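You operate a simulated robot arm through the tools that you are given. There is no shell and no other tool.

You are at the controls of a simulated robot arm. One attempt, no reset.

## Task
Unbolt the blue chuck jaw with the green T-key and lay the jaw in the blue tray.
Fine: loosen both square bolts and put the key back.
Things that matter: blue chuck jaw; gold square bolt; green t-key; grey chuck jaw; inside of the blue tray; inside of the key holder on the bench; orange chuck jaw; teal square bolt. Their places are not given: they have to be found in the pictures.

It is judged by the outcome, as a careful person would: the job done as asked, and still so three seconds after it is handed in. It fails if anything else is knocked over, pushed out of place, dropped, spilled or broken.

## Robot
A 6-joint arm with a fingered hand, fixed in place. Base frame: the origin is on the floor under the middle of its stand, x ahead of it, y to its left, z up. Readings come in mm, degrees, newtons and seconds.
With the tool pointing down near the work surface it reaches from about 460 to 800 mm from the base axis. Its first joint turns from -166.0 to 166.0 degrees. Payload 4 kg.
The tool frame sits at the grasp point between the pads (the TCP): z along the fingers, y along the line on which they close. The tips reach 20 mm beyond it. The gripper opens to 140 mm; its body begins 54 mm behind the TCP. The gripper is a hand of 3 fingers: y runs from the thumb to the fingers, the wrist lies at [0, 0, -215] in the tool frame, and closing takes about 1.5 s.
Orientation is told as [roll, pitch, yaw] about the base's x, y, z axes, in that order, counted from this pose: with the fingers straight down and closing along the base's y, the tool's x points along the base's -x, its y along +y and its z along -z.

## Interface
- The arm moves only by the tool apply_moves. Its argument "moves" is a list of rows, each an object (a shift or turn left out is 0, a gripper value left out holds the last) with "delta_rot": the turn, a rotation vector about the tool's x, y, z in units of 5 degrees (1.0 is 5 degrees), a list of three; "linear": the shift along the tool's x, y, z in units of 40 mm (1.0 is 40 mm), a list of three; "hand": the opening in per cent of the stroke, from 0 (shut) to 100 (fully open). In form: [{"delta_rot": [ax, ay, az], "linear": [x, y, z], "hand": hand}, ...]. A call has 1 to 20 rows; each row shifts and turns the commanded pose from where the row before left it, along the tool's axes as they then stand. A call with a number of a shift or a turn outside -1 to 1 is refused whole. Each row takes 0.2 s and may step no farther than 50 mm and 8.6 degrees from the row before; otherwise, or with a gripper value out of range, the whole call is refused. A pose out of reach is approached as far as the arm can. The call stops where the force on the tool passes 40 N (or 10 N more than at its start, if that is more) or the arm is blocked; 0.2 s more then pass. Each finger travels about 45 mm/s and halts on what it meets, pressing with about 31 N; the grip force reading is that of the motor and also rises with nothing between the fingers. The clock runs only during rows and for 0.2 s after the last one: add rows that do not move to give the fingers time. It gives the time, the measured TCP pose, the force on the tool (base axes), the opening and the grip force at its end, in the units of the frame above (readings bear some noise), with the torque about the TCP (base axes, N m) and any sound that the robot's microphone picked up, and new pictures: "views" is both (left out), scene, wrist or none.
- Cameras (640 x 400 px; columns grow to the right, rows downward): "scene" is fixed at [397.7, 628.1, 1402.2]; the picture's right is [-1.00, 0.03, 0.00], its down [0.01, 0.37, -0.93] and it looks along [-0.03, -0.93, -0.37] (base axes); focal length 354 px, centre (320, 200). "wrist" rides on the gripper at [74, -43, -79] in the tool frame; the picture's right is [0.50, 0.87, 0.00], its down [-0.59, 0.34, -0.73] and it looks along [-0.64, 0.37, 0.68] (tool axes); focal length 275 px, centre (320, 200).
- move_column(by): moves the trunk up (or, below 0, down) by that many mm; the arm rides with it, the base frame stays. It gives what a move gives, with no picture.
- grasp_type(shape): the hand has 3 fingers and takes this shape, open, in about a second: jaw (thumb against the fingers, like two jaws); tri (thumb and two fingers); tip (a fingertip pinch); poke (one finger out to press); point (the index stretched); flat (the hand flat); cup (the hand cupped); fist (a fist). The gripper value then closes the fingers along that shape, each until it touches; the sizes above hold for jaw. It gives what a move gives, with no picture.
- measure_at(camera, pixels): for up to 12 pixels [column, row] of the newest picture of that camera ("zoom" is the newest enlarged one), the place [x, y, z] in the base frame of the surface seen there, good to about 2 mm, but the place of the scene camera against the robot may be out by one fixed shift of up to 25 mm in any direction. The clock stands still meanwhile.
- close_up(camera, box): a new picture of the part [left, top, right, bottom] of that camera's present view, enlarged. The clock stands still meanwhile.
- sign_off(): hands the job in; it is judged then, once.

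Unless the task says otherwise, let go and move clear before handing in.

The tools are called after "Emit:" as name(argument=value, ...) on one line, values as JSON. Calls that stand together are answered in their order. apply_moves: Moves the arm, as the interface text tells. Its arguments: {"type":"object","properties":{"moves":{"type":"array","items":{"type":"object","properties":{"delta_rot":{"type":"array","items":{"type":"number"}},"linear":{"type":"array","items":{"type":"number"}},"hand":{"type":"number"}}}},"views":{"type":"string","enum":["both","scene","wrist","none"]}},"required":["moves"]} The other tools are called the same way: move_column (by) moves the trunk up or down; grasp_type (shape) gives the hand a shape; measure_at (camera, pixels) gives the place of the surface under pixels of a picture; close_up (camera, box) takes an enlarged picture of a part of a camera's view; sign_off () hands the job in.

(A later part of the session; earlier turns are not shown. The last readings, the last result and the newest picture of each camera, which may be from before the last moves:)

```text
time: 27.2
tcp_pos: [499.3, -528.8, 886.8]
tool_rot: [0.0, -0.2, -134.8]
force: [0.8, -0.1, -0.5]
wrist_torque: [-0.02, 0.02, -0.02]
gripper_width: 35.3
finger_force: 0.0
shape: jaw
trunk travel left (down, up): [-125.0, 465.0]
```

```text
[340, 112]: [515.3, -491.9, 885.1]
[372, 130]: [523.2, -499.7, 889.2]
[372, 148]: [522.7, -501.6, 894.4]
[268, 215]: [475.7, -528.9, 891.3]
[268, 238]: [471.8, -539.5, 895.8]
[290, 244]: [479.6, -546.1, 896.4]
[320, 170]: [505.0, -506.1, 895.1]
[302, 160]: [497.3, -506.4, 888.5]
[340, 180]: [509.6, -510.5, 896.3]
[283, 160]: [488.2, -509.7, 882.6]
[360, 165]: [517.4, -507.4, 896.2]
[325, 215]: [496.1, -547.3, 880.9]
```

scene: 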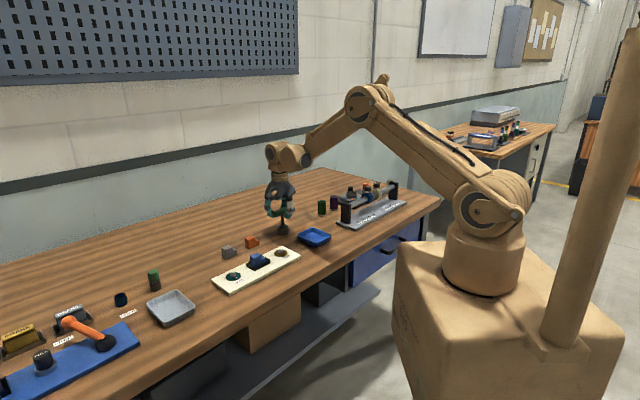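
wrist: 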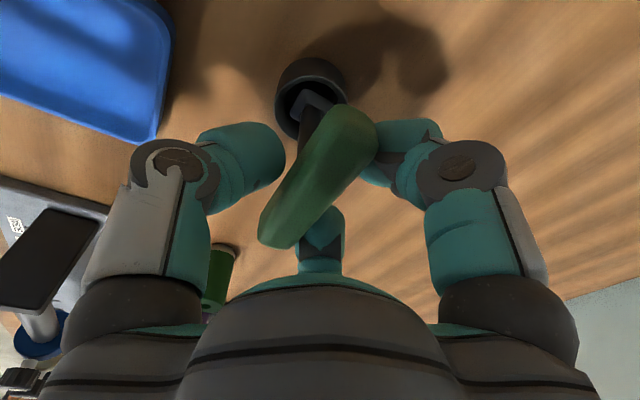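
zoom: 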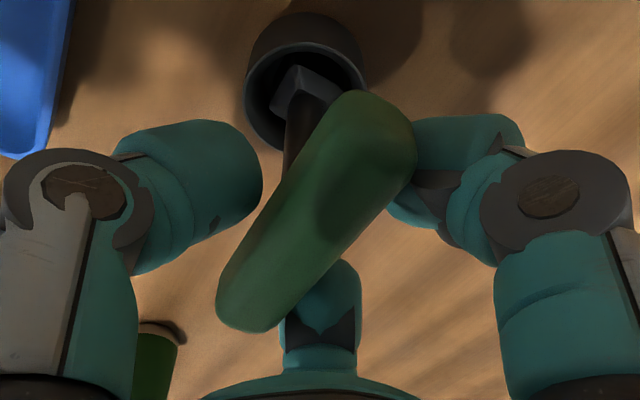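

No displacement so far; the thumb gap is ~4 mm, which should close as the fingers also make contact. I'll finish closing.

Emit:
apply_moves(moves=[{"hand": 0}, {"hand": 0}, {"hand": 0}, {"hand": 0}, {"hand": 0}], views="both")

Emit:
close_up(camera="wrist", box=[180, 50, 460, 290])

Emit:
measure_at(camera="wrist", pixels=[[340, 112], [372, 130], [372, 148], [268, 215], [268, 238], [290, 244], [320, 170], [302, 160], [340, 180], [360, 165]])

```text
time: 28.4
tcp_pos: [499.0, -529.4, 885.8]
tool_rot: [0.1, -0.2, -134.9]
force: [-2.4, 1.4, -2.4]
wrist_torque: [0.18, 0.17, -0.01]
gripper_width: 26.2
finger_force: 30.6
shape: jaw
trunk travel left (down, up): [-125.0, 465.0]
```

scene: 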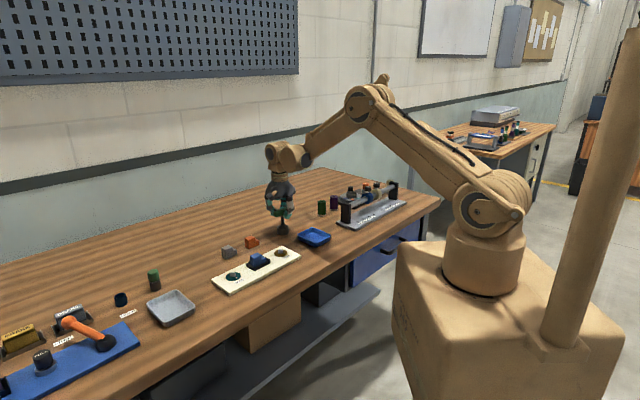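
wrist: 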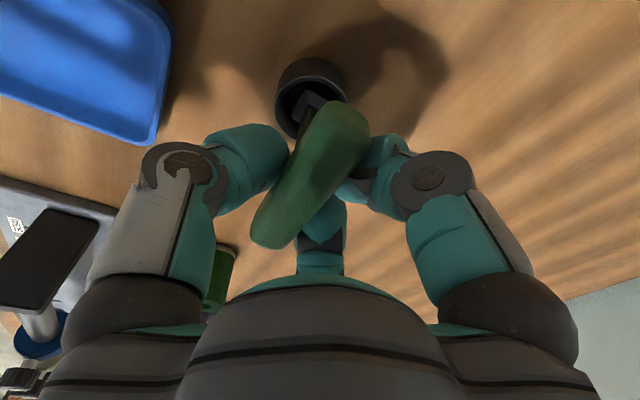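

```text
1.67 times, centred on (320, 170) of wrist
```

zoom: 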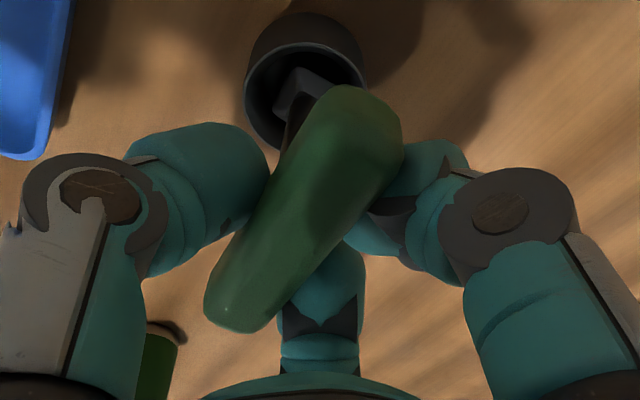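

```text
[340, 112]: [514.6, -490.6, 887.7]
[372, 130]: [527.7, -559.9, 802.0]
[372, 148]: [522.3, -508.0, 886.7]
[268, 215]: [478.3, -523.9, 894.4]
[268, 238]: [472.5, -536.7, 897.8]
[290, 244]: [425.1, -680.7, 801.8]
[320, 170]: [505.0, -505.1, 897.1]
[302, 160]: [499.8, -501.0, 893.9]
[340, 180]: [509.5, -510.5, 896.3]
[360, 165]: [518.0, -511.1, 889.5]
```

Closing displaced the handle only ~4 mm this time. I'll reopen a bit, shift 4 mm more in tool +y and close again so the key stays upright.

Emit:
apply_moves(moves=[{"hand": 48}, {"hand": 48}, {"hand": 48}, {"hand": 48}, {"hand": 48}, {"linear": [0, 0.1, -0.03]}, {}, {}, {"hand": 24}, {"hand": 24}, {"hand": 24}, {"hand": 24}, {"hand": 24}], views="wrist")

Emit:
close_up(camera="wrist", box=[180, 50, 460, 290])

Emit:
measure_at(camera="wrist", pixels=[[330, 112], [362, 130], [362, 148], [258, 215], [258, 238], [280, 244], [310, 170], [292, 160], [330, 180], [350, 165], [280, 165]])

```text
time: 31.2
tcp_pos: [501.1, -531.9, 887.8]
tool_rot: [0.0, -0.2, -135.0]
force: [-0.3, 0.7, -0.3]
wrist_torque: [0.0, 0.04, -0.01]
gripper_width: 34.0
finger_force: 0.1
shape: jaw
trunk travel left (down, up): [-125.0, 465.0]
```

wrist: 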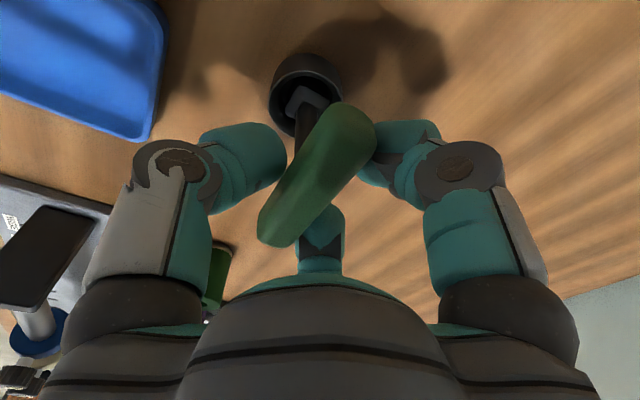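

```text
1.67 times, centred on (320, 170) of wrist
```

zoom: 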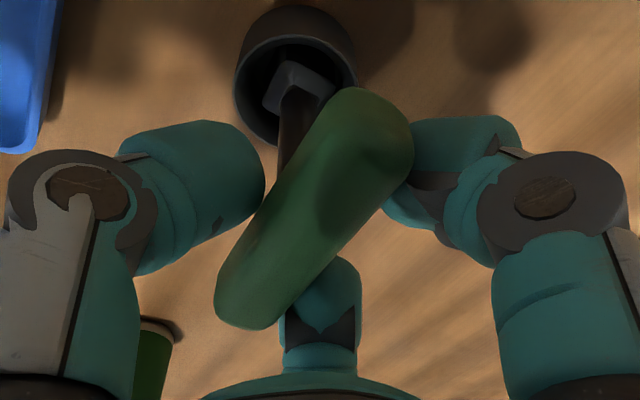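

```text
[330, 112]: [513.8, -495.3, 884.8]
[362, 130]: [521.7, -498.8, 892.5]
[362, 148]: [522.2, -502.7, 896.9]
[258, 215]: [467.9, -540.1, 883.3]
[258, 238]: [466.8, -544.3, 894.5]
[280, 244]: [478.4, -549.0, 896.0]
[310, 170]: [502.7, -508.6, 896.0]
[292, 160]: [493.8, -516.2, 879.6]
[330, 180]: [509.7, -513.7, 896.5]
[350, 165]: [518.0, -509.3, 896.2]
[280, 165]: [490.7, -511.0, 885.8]
```

The key is roughly upright with a ~4 mm thumb gap. Closing fully now.

Emit:
apply_moves(moves=[{"hand": 0}, {"hand": 0}, {"hand": 0}, {"hand": 0}, {"hand": 0}, {"hand": 0}], views="both")

Emit:
close_up(camera="wrist", box=[180, 50, 460, 290])

Emit:
close_up(camera="scene", box=[250, 170, 320, 245])

Emit:
measure_at(camera="wrist", pixels=[[330, 112], [362, 130], [362, 148], [260, 215], [260, 238], [280, 244], [310, 170], [298, 160], [330, 180], [350, 165]])

```text
time: 32.6
tcp_pos: [502.3, -531.5, 886.8]
tool_rot: [-0.1, -0.3, -134.9]
force: [-2.7, 2.7, -2.0]
wrist_torque: [0.21, 0.2, 0.01]
gripper_width: 25.3
finger_force: 30.6
shape: jaw
trunk travel left (down, up): [-125.0, 465.0]
```

scene: 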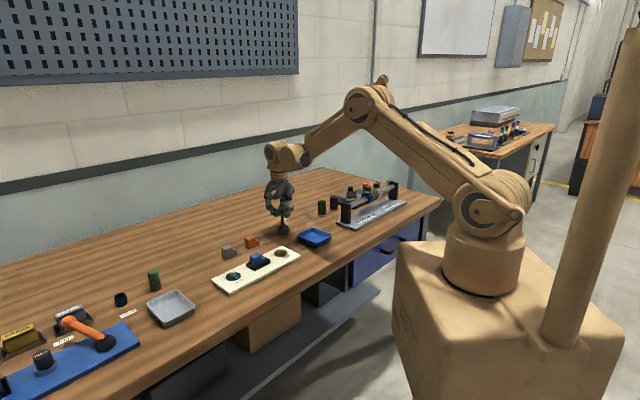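
wrist: 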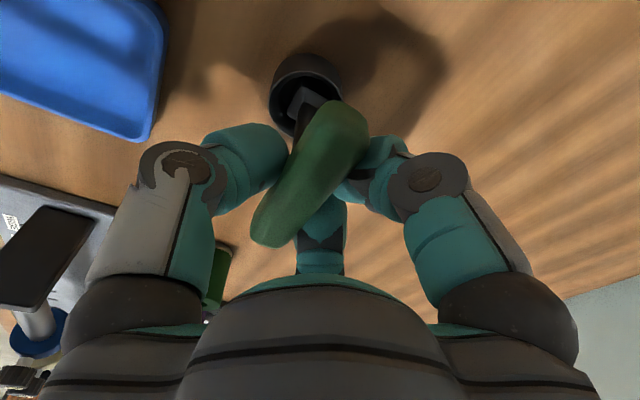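

```text
1.67 times, centred on (320, 170) of wrist
```

zoom: 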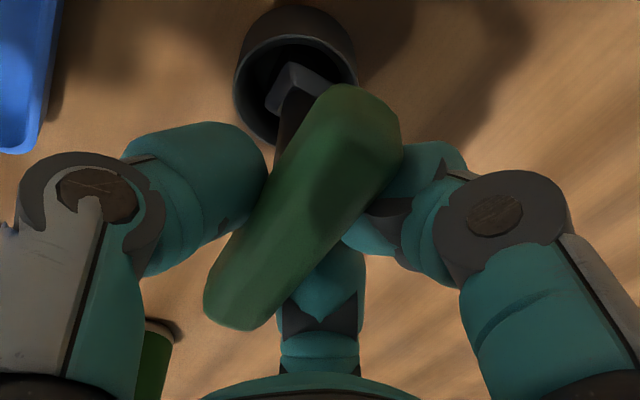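

```text
5.33 times, centred on (285, 208) of scene
```

zoom: 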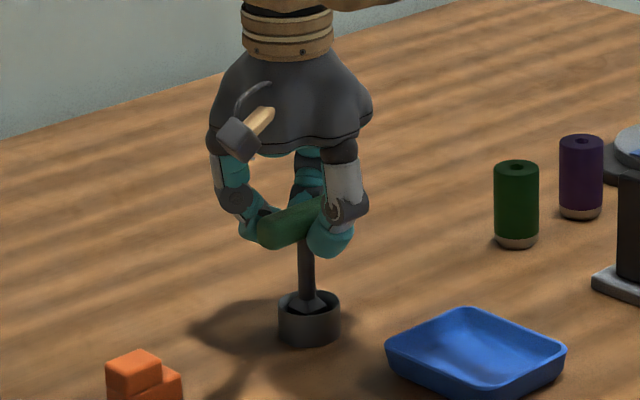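

```text
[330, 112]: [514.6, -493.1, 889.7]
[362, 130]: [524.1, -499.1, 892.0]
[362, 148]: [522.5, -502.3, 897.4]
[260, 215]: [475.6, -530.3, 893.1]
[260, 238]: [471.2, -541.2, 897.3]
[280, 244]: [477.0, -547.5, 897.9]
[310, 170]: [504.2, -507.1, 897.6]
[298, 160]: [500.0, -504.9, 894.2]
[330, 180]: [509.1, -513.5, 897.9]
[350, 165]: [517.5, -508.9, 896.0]
```

The key now stays upright in the grip (front face p≈711, stem vertical in the scene view). I'll lift it straight out of the cup.

Emit:
apply_moves(moves=[{"linear": [0, 0, -0.4], "hand": 0}, {"linear": [0, 0, -0.5]}, {"linear": [0, 0, -0.6]}, {"linear": [0, 0, -0.6]}, {}, {}], views="both")

Emit:
close_up(camera="wrist", box=[180, 10, 460, 290])

Emit:
close_up(camera="scene", box=[250, 150, 320, 245])

```text
time: 34.0
tcp_pos: [500.1, -528.5, 971.0]
tool_rot: [0.0, -0.2, -134.8]
force: [0.0, 0.1, -1.5]
wrist_torque: [0.01, -0.02, -0.01]
gripper_width: 24.4
finger_force: 30.2
shape: jaw
trunk travel left (down, up): [-125.0, 465.0]
```

scene: 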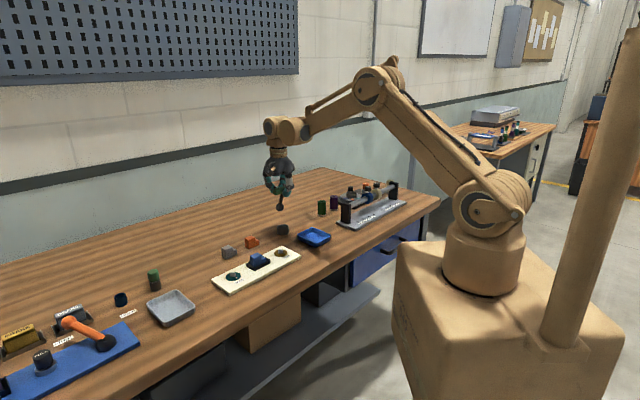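
wrist: 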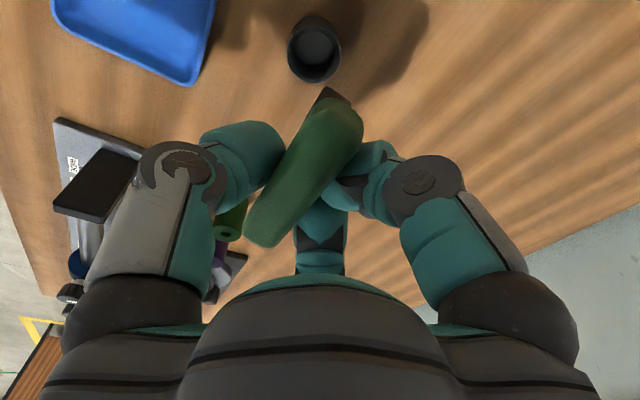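

```text
1.43 times, centred on (320, 150) of wrist
```

zoom: 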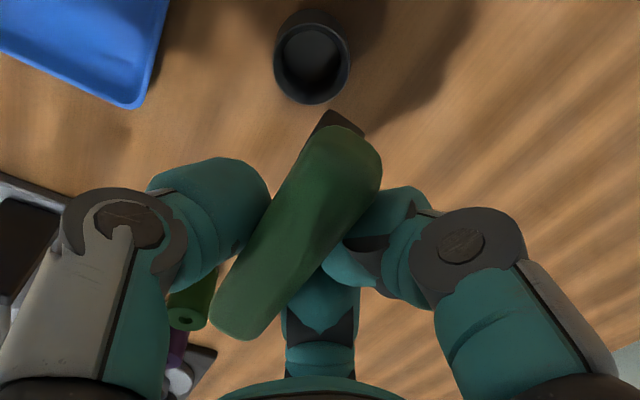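

```text
4.21 times, centred on (285, 198) of scene
```

zoom: 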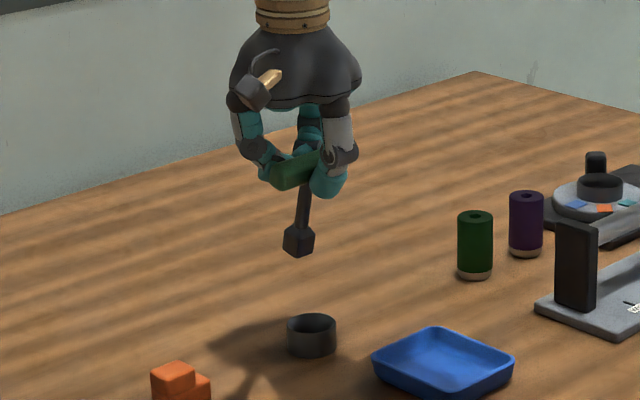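

The key is out of the cup but looks tilted in the grip (stem runs from zoom (311,180) to (298,245)). I'll measure the stem and socket in space to quantify it.

Emit:
measure_at(camera="zoom", pixels=[[307, 190], [304, 205], [302, 218], [298, 232], [291, 245], [305, 245], [297, 225], [285, 238], [312, 235], [297, 253], [290, 170], [275, 170]])

Emit:
close_up(camera="scene", box=[265, 175, 300, 215])

```text
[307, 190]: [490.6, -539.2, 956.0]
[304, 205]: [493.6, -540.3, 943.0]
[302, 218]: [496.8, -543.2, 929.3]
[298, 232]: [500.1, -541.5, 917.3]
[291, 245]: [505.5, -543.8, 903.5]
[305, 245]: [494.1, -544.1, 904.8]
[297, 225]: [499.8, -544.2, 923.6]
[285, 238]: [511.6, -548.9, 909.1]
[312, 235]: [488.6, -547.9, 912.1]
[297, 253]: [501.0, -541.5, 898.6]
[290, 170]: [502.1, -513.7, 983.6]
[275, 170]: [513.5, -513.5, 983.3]
```

```text
10.00 times, centred on (282, 195) of scene
```

zoom: 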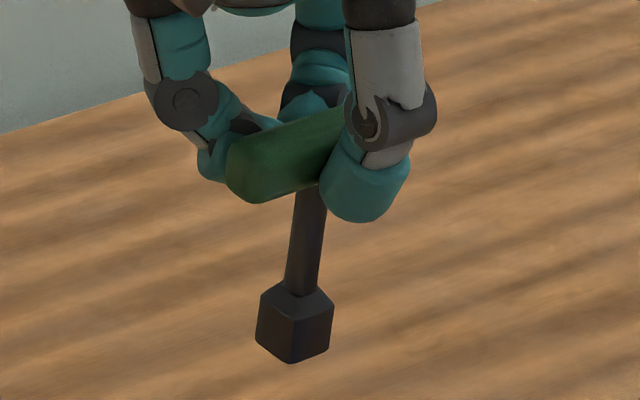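

The stem leans about 15° toward the fingers' side (≈3° along the handle). I'll rotate the tool +15° about its x to bring the stem vertical, then re-measure.

Emit:
apply_moves(moves=[{"delta_rot": [1, 0, 0]}, {"delta_rot": [1, 0, 0]}, {"delta_rot": [1, 0, 0]}, {}, {}], views="both")

Emit:
close_up(camera="scene", box=[265, 175, 300, 215])

Emit:
close_up(camera="wrist", box=[220, 50, 420, 270])

```text
time: 35.2
tcp_pos: [500.7, -529.8, 970.9]
tool_rot: [-15.1, -0.2, -135.0]
force: [0.5, 0.9, -1.0]
wrist_torque: [-0.06, 0.02, -0.01]
gripper_width: 24.5
finger_force: 31.3
shape: jaw
trunk travel left (down, up): [-125.0, 465.0]
```

scene: 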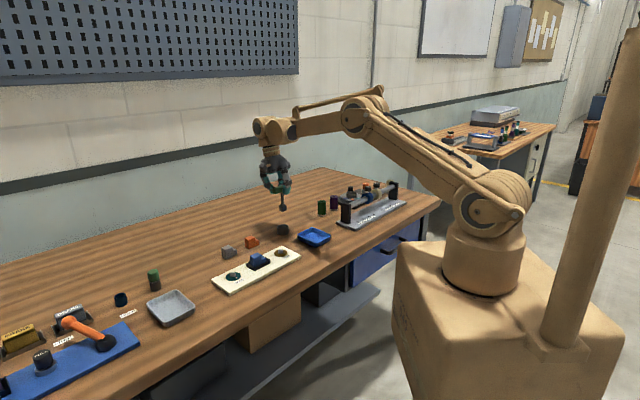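
wrist: 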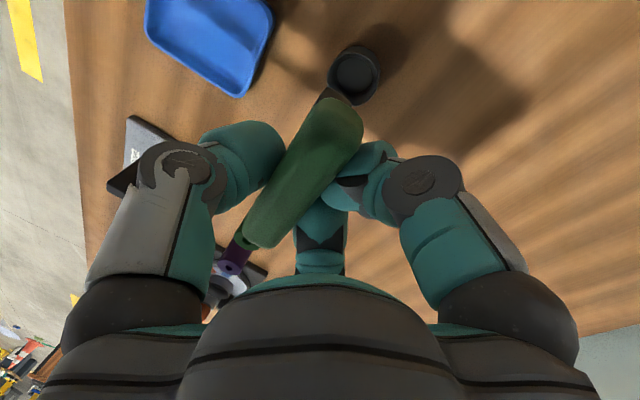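

```text
10.00 times, centred on (282, 195) of scene
```

zoom: 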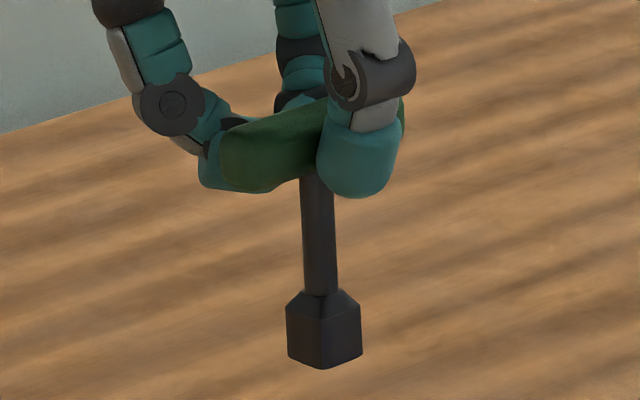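

```text
1.82 times, centred on (320, 160) of wrist
```

zoom: 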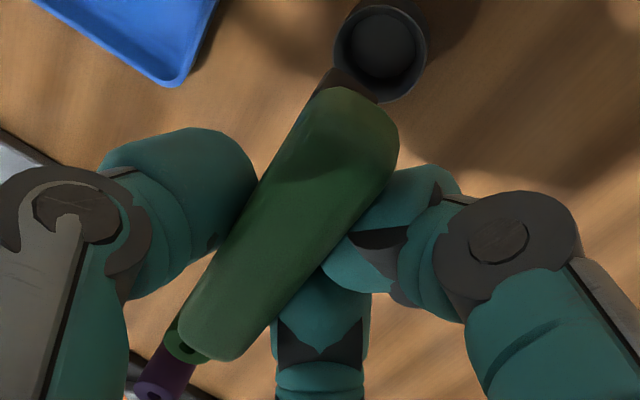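

The stem looks vertical in the scene view now. I'll measure points along it (left edge, centre, socket) to verify both tilt components.

Emit:
measure_at(camera="zoom", pixels=[[317, 200], [318, 215], [318, 230], [319, 245], [319, 260], [320, 275], [323, 325], [323, 362], [289, 312], [359, 312], [289, 350], [359, 350]])

Emit:
measure_at(camera="wrist", pixels=[[340, 105], [355, 150], [250, 225], [270, 240], [300, 170], [320, 180], [330, 95], [355, 75], [336, 75], [378, 85]])

```text
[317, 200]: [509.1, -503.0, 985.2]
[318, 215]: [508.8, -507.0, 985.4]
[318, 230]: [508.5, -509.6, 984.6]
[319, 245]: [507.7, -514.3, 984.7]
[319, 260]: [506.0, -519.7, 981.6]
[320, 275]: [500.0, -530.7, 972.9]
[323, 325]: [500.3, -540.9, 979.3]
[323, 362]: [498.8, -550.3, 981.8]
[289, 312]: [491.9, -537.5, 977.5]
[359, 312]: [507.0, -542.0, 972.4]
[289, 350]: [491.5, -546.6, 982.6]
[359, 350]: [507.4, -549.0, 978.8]
```

```text
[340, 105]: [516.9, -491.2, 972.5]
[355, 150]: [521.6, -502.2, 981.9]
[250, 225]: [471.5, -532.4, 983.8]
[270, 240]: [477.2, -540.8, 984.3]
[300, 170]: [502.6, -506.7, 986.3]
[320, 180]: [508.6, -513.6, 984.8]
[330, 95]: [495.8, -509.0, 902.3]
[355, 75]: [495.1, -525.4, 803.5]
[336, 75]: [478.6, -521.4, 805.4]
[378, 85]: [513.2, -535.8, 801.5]
```

The newest zoom was the wrist one; I'll retake the scene zoom and measure the stem there.

Emit:
close_up(camera="scene", box=[265, 175, 300, 215])

Emit:
measure_at(camera="zoom", pixels=[[317, 200], [318, 215], [318, 230], [319, 245], [319, 260], [320, 275], [323, 325], [323, 362], [289, 312], [359, 312], [289, 350], [359, 350]])

```text
10.00 times, centred on (282, 195) of scene
```

zoom: 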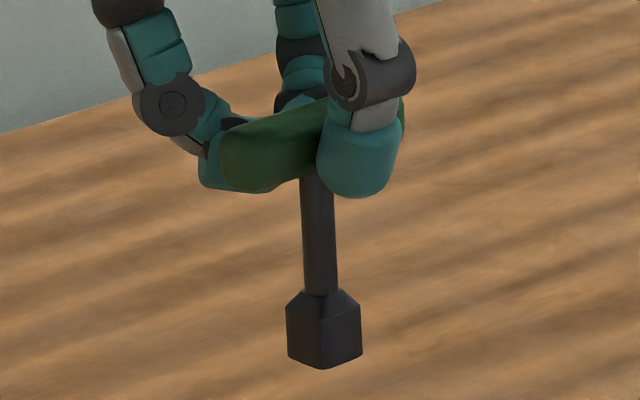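

```text
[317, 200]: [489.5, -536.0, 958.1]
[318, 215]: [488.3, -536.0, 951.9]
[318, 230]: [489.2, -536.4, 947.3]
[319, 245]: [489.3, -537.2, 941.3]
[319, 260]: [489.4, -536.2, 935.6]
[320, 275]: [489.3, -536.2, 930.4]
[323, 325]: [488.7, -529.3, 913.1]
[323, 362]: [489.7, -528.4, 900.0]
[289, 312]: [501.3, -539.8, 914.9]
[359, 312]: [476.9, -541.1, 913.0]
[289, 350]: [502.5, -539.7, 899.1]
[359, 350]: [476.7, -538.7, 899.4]
```

The stem is vertical (x≈489, y≈−536 constant over z) and the socket square is aligned at 45° like the bolts. I'll now measure the bolts and cup in the same scene-camera frame so relative offsets are exact.

Emit:
close_up(camera="scene", box=[264, 238, 300, 266])

Emit:
measure_at(camera="zoom", pixels=[[297, 160], [297, 200], [297, 235], [255, 185], [338, 185], [255, 222], [338, 222], [185, 240], [420, 240], [300, 300], [300, 162], [365, 255]])

Emit:
close_up(camera="scene", box=[216, 262, 252, 290])

```text
14.29 times, centred on (282, 252) of scene
```

zoom: 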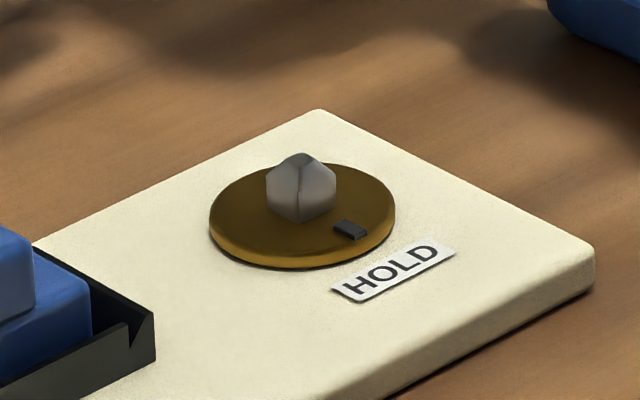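

```text
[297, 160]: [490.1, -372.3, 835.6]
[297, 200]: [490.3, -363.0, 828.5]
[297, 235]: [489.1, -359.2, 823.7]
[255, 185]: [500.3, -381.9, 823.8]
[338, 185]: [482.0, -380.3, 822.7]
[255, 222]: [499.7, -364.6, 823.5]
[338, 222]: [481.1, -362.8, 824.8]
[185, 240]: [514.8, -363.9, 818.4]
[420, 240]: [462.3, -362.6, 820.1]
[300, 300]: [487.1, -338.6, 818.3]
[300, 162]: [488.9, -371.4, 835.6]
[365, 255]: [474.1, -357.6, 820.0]
```

```text
14.29 times, centred on (234, 276) of scene
```

zoom: 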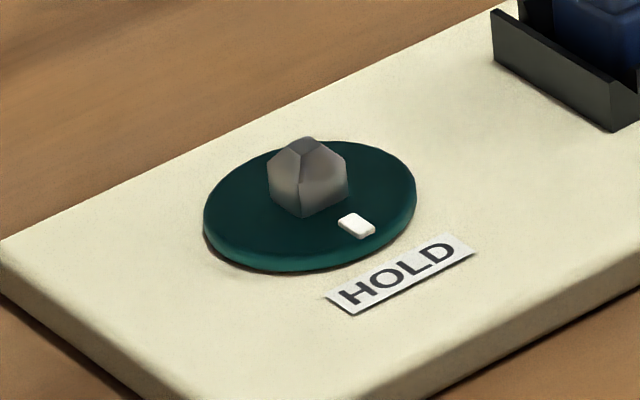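

In the scene frame the gold head centre is ≈(489.5,−371.8) and the key axis ≈(489.4,−540.3). I'll also measure the teal head in this zoom.

Emit:
measure_at(camera="zoom", pixels=[[308, 142], [308, 148], [301, 180], [301, 205], [270, 175], [345, 170], [272, 200], [345, 192], [230, 230], [400, 215], [308, 135], [355, 222]])

Emit:
close_up(camera="scene", box=[264, 215, 300, 243])

Emit:
measure_at(camera="zoom", pixels=[[250, 170], [404, 170], [320, 215], [330, 130], [330, 170], [250, 210], [404, 210], [325, 260], [150, 200], [500, 200]])

```text
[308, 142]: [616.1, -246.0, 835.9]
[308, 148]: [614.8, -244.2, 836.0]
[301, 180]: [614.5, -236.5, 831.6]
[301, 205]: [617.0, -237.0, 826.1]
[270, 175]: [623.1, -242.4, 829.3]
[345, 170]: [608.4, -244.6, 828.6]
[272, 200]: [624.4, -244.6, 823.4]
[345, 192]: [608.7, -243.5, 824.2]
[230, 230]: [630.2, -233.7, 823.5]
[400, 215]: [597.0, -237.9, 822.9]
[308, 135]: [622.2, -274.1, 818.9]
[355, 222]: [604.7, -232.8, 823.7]
```

```text
14.29 times, centred on (282, 229) of scene
```

zoom: 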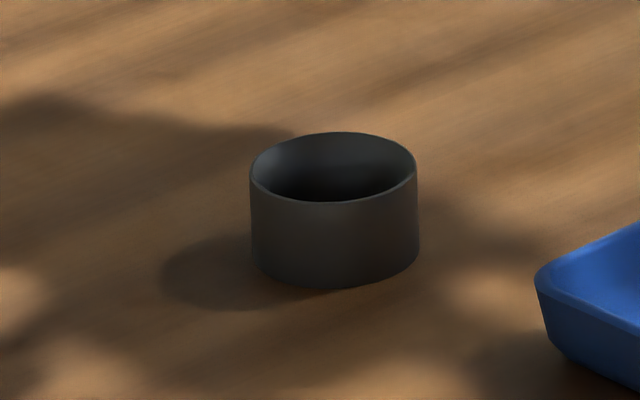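

```text
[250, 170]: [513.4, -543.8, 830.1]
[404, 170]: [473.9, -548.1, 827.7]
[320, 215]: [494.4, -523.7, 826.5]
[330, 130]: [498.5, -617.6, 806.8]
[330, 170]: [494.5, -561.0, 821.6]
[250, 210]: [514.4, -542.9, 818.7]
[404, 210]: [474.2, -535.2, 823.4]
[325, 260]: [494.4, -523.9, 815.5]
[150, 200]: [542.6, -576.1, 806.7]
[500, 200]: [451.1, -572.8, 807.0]
```

Offsets agree: the scene frame reads (−1.8,−22,+5.5) from the true frame; key axis ≈(491.5,−519), gold at ≈(491,−350). I'll carry the key +169 mm in y at the present height to above the gold bolt.

Emit:
apply_moves(moves=[{"linear": [0.595, -0.578, 0.155]}, {"linear": [0.595, -0.578, 0.155]}, {"linear": [0.595, -0.578, 0.155]}, {"linear": [0.595, -0.578, 0.155]}, {"linear": [0.595, -0.578, 0.155]}, {}, {}, {}], views="both")

Emit:
close_up(camera="scene", box=[254, 200, 310, 270])

```text
time: 37.0
tcp_pos: [504.4, -361.6, 969.6]
tool_rot: [-15.0, -0.3, -134.8]
force: [-0.2, -0.3, -1.1]
wrist_torque: [-0.03, 0.03, 0.01]
gripper_width: 24.4
finger_force: 30.4
shape: jaw
trunk travel left (down, up): [-125.0, 465.0]
```

scene: 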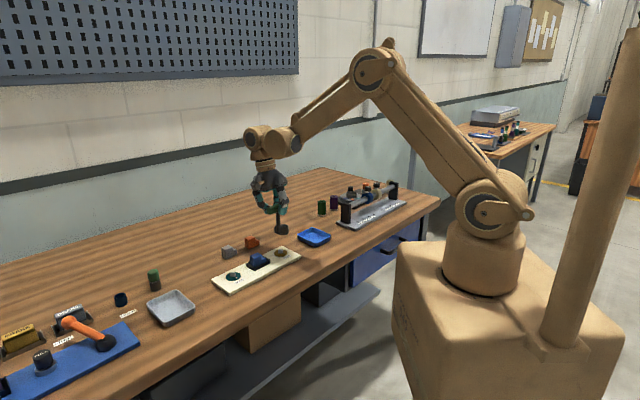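
wrist: 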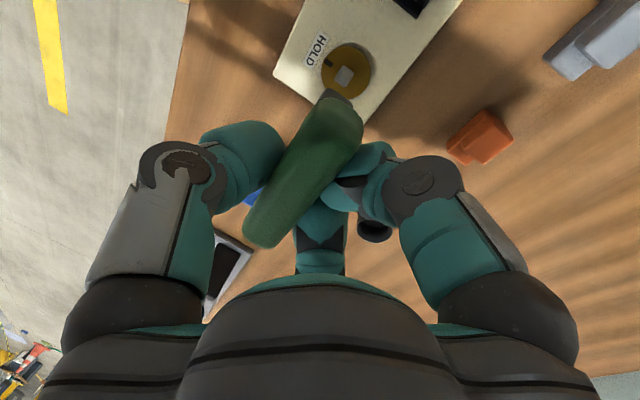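

```text
5.71 times, centred on (282, 235) of scene
```

zoom: 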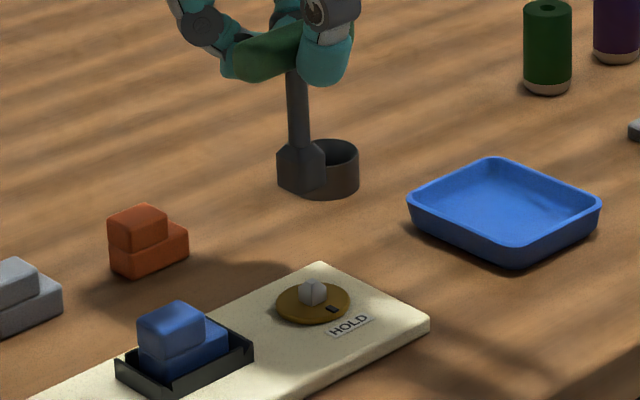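

The key is about 4 mm too far in +x (TCP reads 504.4; socket at zoom (302,167) vs bolt (313,292)). I'll correct −4 mm in x and lower 40 mm, then check again.

Emit:
apply_moves(moves=[{"linear": [-0.03, 0.09, 0.494]}, {"linear": [-0.03, 0.09, 0.494]}, {}, {}, {}], views="both")

Emit:
close_up(camera="scene", box=[264, 225, 300, 265])

Emit:
measure_at(camera="zoom", pixels=[[320, 60], [320, 85], [310, 120], [310, 150], [285, 110], [345, 110], [285, 140], [345, 140], [310, 200], [310, 220], [300, 205], [320, 205]])

```text
time: 38.2
tcp_pos: [498.0, -359.3, 929.8]
tool_rot: [-15.0, -0.2, -134.9]
force: [-0.7, -0.2, -1.7]
wrist_torque: [0.01, -0.04, 0.01]
gripper_width: 24.6
finger_force: 30.8
shape: jaw
trunk travel left (down, up): [-125.0, 465.0]
```

scene: 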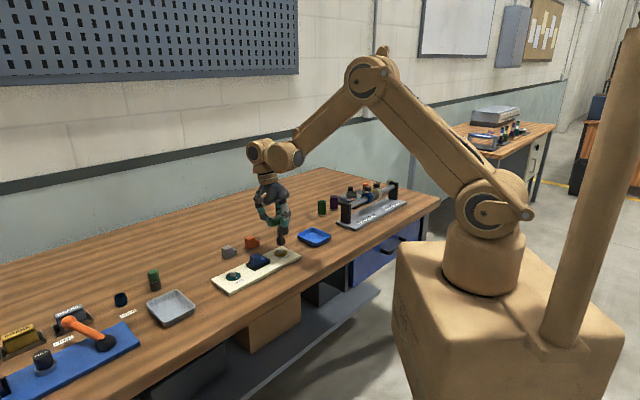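
wrist: 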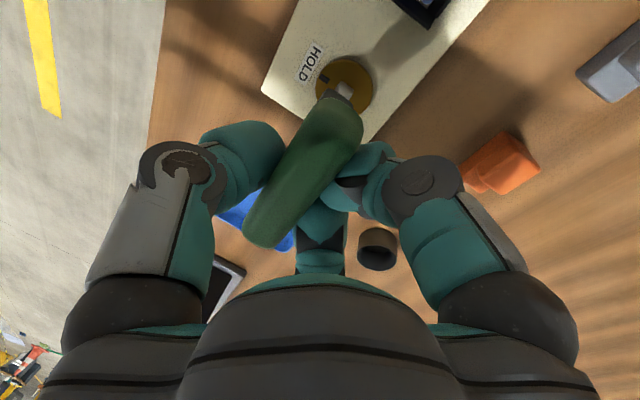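

```text
10.00 times, centred on (282, 245) of scene
```

zoom: 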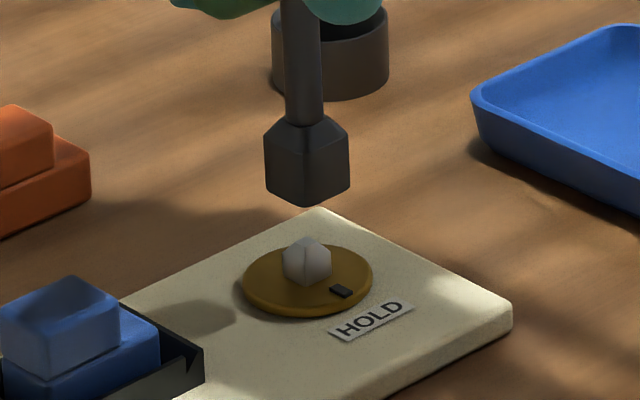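

```text
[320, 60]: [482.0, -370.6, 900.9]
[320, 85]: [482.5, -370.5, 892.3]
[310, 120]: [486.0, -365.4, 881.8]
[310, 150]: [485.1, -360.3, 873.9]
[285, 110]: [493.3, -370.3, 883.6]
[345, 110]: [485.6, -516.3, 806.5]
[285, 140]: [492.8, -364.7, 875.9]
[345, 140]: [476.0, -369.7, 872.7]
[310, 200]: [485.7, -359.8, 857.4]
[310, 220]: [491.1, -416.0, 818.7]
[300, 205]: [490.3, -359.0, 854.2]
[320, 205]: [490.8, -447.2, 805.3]
```

The socket is right above the gold head: axis at zoom col ≈310 vs head col ≈306.5, i.e. ~1.4 mm too far toward −x. I'll check the other direction with a wrist close-up.

Emit:
close_up(camera="wrist", box=[290, 40, 390, 130])

Emit:
measure_at(camera="zoom", pixels=[[265, 190], [330, 180], [290, 160], [355, 190], [340, 230], [200, 200], [490, 230], [300, 110], [270, 205], [325, 195], [350, 165]])

```text
4.44 times, centred on (340, 85) of wrist
```

zoom: 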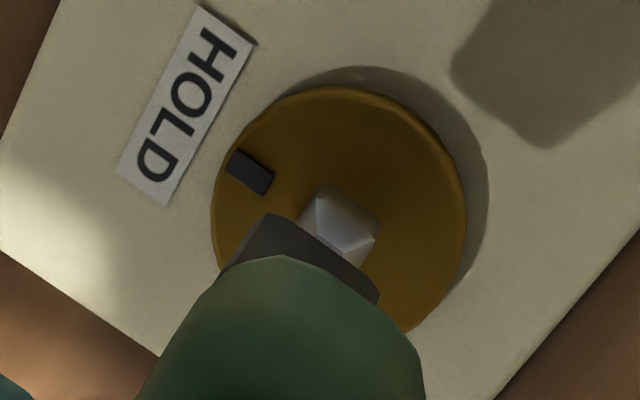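

```text
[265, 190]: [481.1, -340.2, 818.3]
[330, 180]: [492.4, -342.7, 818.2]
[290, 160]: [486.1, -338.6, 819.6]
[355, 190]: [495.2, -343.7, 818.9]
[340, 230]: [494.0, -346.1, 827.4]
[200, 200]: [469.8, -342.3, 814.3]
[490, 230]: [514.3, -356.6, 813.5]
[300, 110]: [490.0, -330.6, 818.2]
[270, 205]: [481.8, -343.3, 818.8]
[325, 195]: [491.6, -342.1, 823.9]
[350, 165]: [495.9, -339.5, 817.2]
```

Wrist rays put the socket axis at ≈(490.4,−349.5) against the head at ≈(491,−350.2). I'll nudge (+1,−0.5) mm and lower 17 mm to just above the head, then look again.

Emit:
apply_moves(moves=[{"linear": [0.009, 0.136, 0.404]}, {}, {}, {}], views="both")

Emit:
close_up(camera="wrist", box=[290, 40, 390, 130])

Emit:
close_up(camera="scene", box=[264, 225, 300, 265])

```text
time: 39.2
tcp_pos: [497.7, -357.8, 914.1]
tool_rot: [-15.0, -0.1, -134.9]
force: [0.3, 0.0, -1.5]
wrist_torque: [0.02, -0.03, 0.04]
gripper_width: 24.4
finger_force: 30.9
shape: jaw
trunk travel left (down, up): [-125.0, 465.0]
```

scene: 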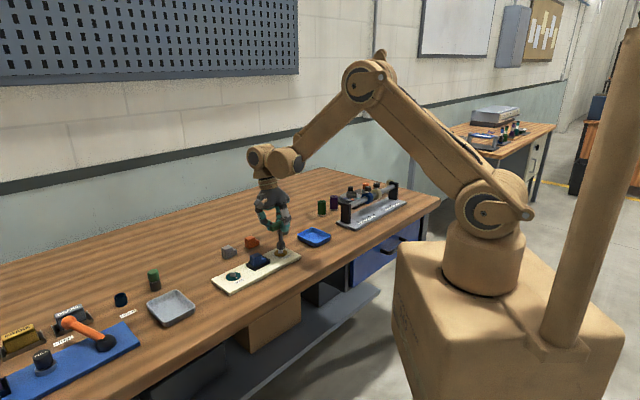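
wrist: 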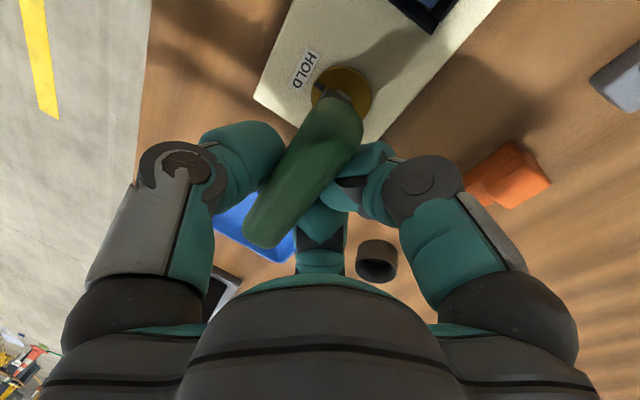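

```text
4.44 times, centred on (340, 85) of wrist
```

zoom: 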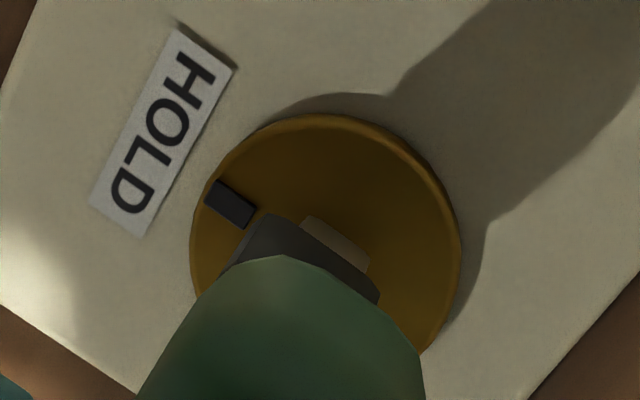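

```text
10.00 times, centred on (282, 245) of scene
```

zoom: 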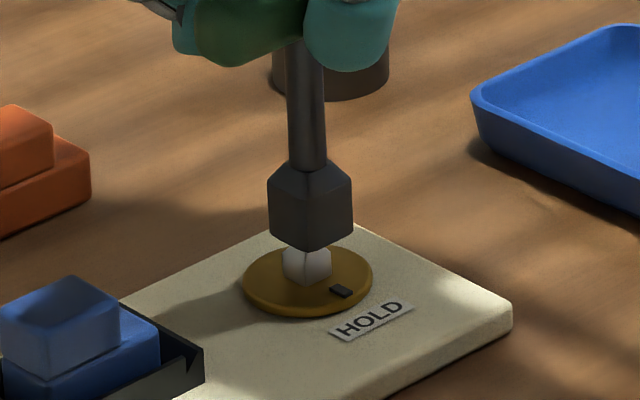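

Both views agree the socket needs ≈(+1.4,−0.5) mm more. I'll nudge and lower 5 mm, with the pyramid tip providing lead‑in, watching force.

Emit:
apply_moves(moves=[{"linear": [0.016, 0.033, -0.009]}, {"linear": [0, 0.016, 0.06]}, {"linear": [0, 0.016, 0.06]}, {}, {}], views="wrist")

Emit:
close_up(camera="scene", box=[264, 225, 300, 265])

Emit:
close_up(camera="wrist", box=[290, 40, 390, 130])

```text
time: 40.4
tcp_pos: [501.1, -360.8, 909.6]
tool_rot: [-14.9, -0.2, -134.9]
force: [-0.1, 0.0, -0.9]
wrist_torque: [-0.03, 0.0, -0.05]
gripper_width: 24.2
finger_force: 31.1
shape: jaw
trunk travel left (down, up): [-125.0, 465.0]
```

wrist: 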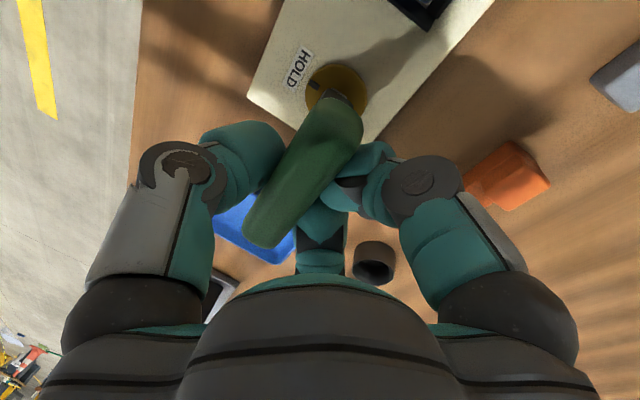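

```text
10.00 times, centred on (282, 245) of scene
```

zoom: 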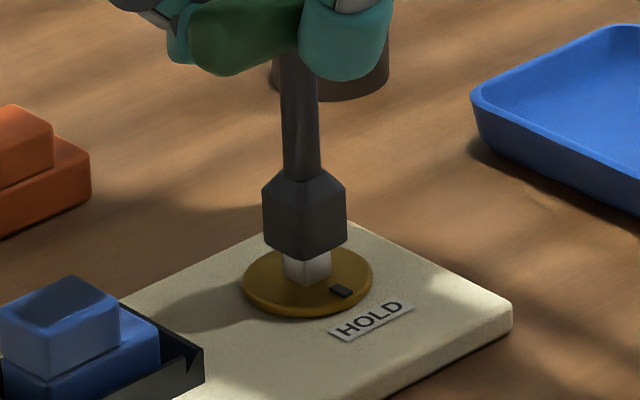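

```text
4.44 times, centred on (340, 85) of wrist
```

zoom: 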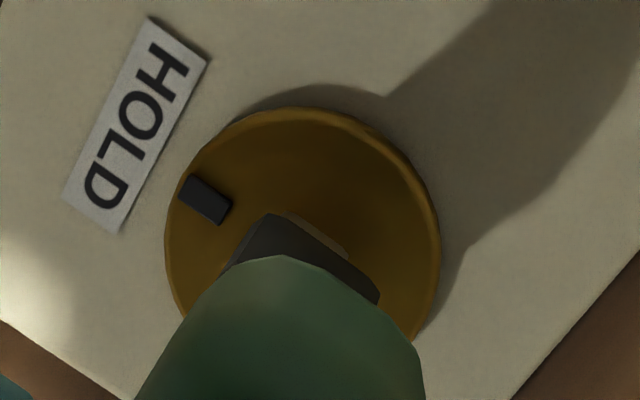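

Alignment now looks within about a millimetre in both views. I'll lower gently in small steps and watch the force.

Emit:
apply_moves(moves=[{"linear": [0, 0.002, 0.077]}, {}, {"linear": [0, 0.013, 0.048]}, {}, {}], views="wrist")

Emit:
close_up(camera="scene", box=[264, 225, 300, 265])

Emit:
close_up(camera="wrist", box=[290, 40, 390, 130])

```text
time: 41.6
tcp_pos: [499.5, -361.6, 904.6]
tool_rot: [-15.0, -0.2, -134.9]
force: [0.9, 0.3, -1.5]
wrist_torque: [0.01, -0.05, 0.0]
gripper_width: 24.2
finger_force: 31.6
shape: jaw
trunk travel left (down, up): [-125.0, 465.0]
```

wrist: 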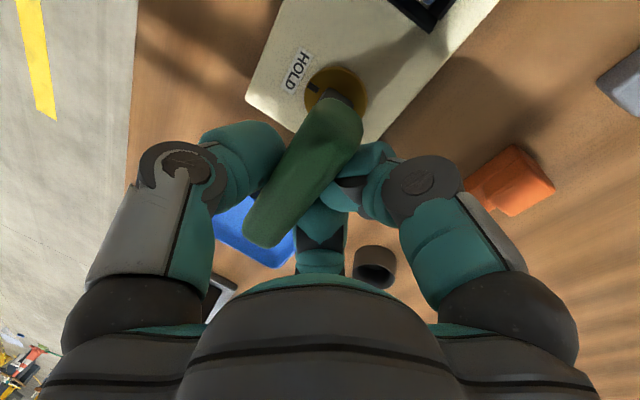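

```text
10.00 times, centred on (282, 245) of scene
```

zoom: 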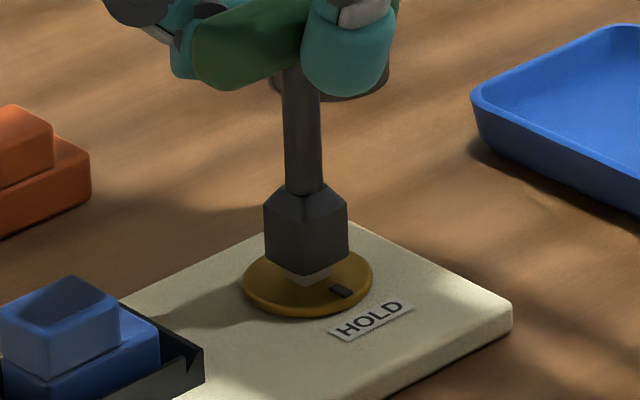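

```text
4.44 times, centred on (340, 85) of wrist
```

zoom: 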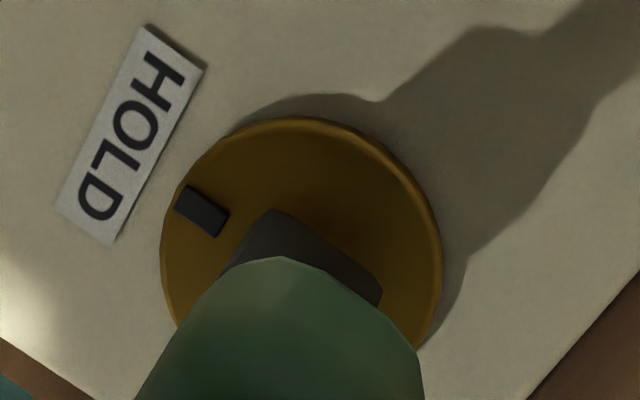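

No contact force yet and the socket is sliding over the head (only a sliver visible at zoom (307,278)). I'll continue down in 2 mm steps.

Emit:
apply_moves(moves=[{"linear": [0, 0.013, 0.048]}, {}, {"linear": [0, 0.013, 0.048]}, {}, {}], views="wrist")

Emit:
close_up(camera="scene", box=[264, 225, 300, 265])

Emit:
close_up(camera="wrist", box=[290, 40, 390, 130])

```text
time: 42.8
tcp_pos: [498.8, -361.1, 899.9]
tool_rot: [-14.9, -0.2, -135.0]
force: [1.1, -0.2, -1.3]
wrist_torque: [0.04, -0.01, -0.03]
gripper_width: 24.0
finger_force: 31.5
shape: jaw
trunk travel left (down, up): [-125.0, 465.0]
```

wrist: 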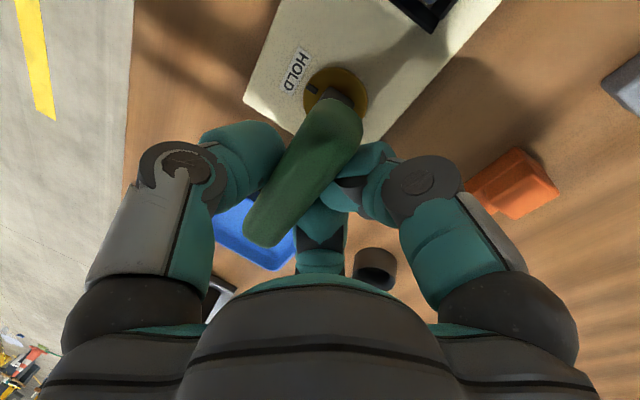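

```text
10.00 times, centred on (282, 245) of scene
```

zoom: 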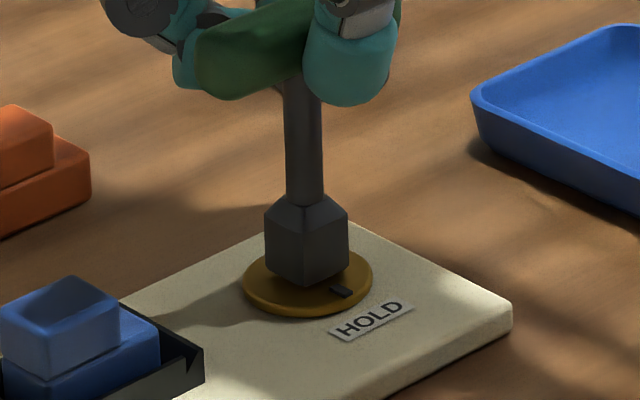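

```text
4.44 times, centred on (340, 85) of wrist
```

zoom: 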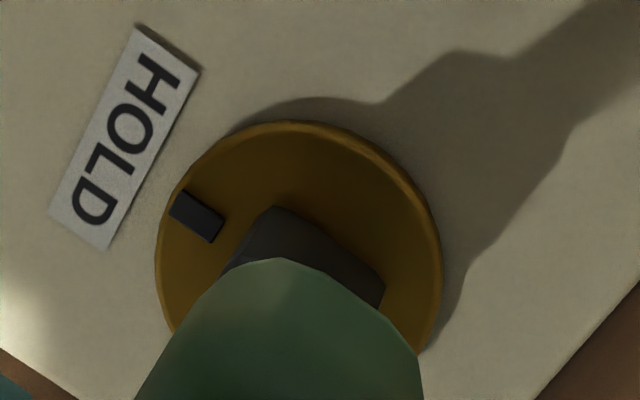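

The socket now covers the head with no contact force; engagement ≈8 mm. I'll go 1 mm deeper and begin a slow counter-clockwise (loosening) turn of 10° about the key axis, checking torque and sound.

Emit:
apply_moves(moves=[{"linear": [0, 0.0065, 0.024]}, {"delta_rot": [0, -0.13, -0.483], "linear": [0.0155, 0.001, 0]}, {"delta_rot": [0, -0.13, -0.483], "linear": [0.0155, 0.001, 0]}, {"delta_rot": [0, -0.13, -0.483], "linear": [0.0155, 0.001, 0]}, {"delta_rot": [0, -0.13, -0.483], "linear": [0.0155, 0.001, 0]}, {}, {}], views="both")

Emit:
close_up(camera="scene", box=[264, 225, 300, 265])

Emit:
close_up(camera="wrist", box=[290, 40, 390, 130])

```text
time: 44.4
tcp_pos: [499.6, -359.2, 899.2]
tool_rot: [-15.0, -0.2, -124.7]
force: [-0.3, 1.2, -1.4]
wrist_torque: [0.09, 0.01, -0.01]
gripper_width: 24.4
finger_force: 31.3
shape: jaw
trunk travel left (down, up): [-125.0, 465.0]
```

scene: 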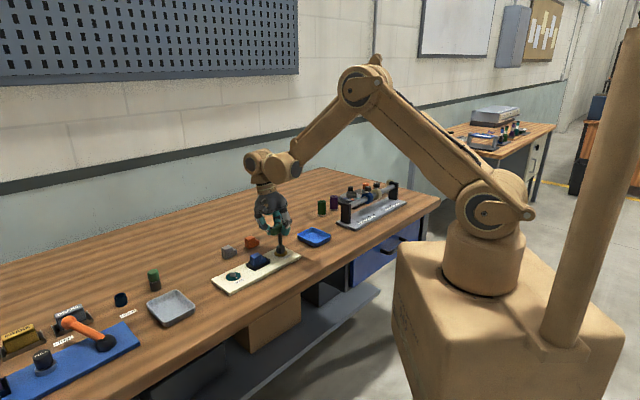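
wrist: 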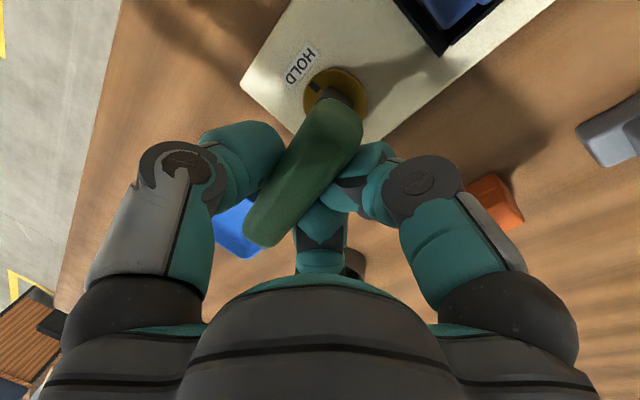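

```text
10.00 times, centred on (282, 245) of scene
```

zoom: 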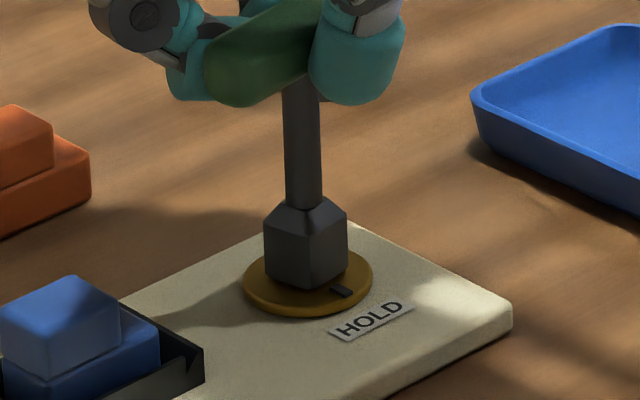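

```text
4.44 times, centred on (340, 85) of wrist
```

zoom: 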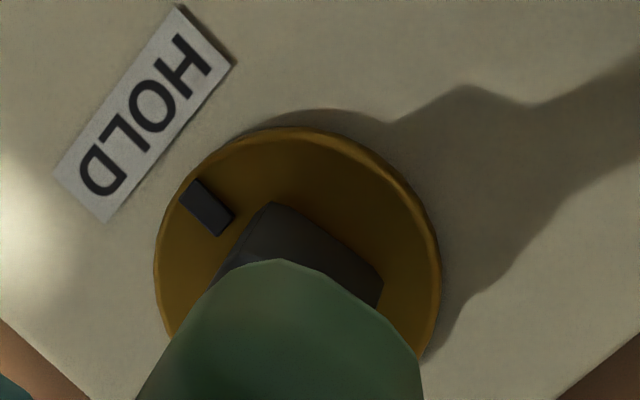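

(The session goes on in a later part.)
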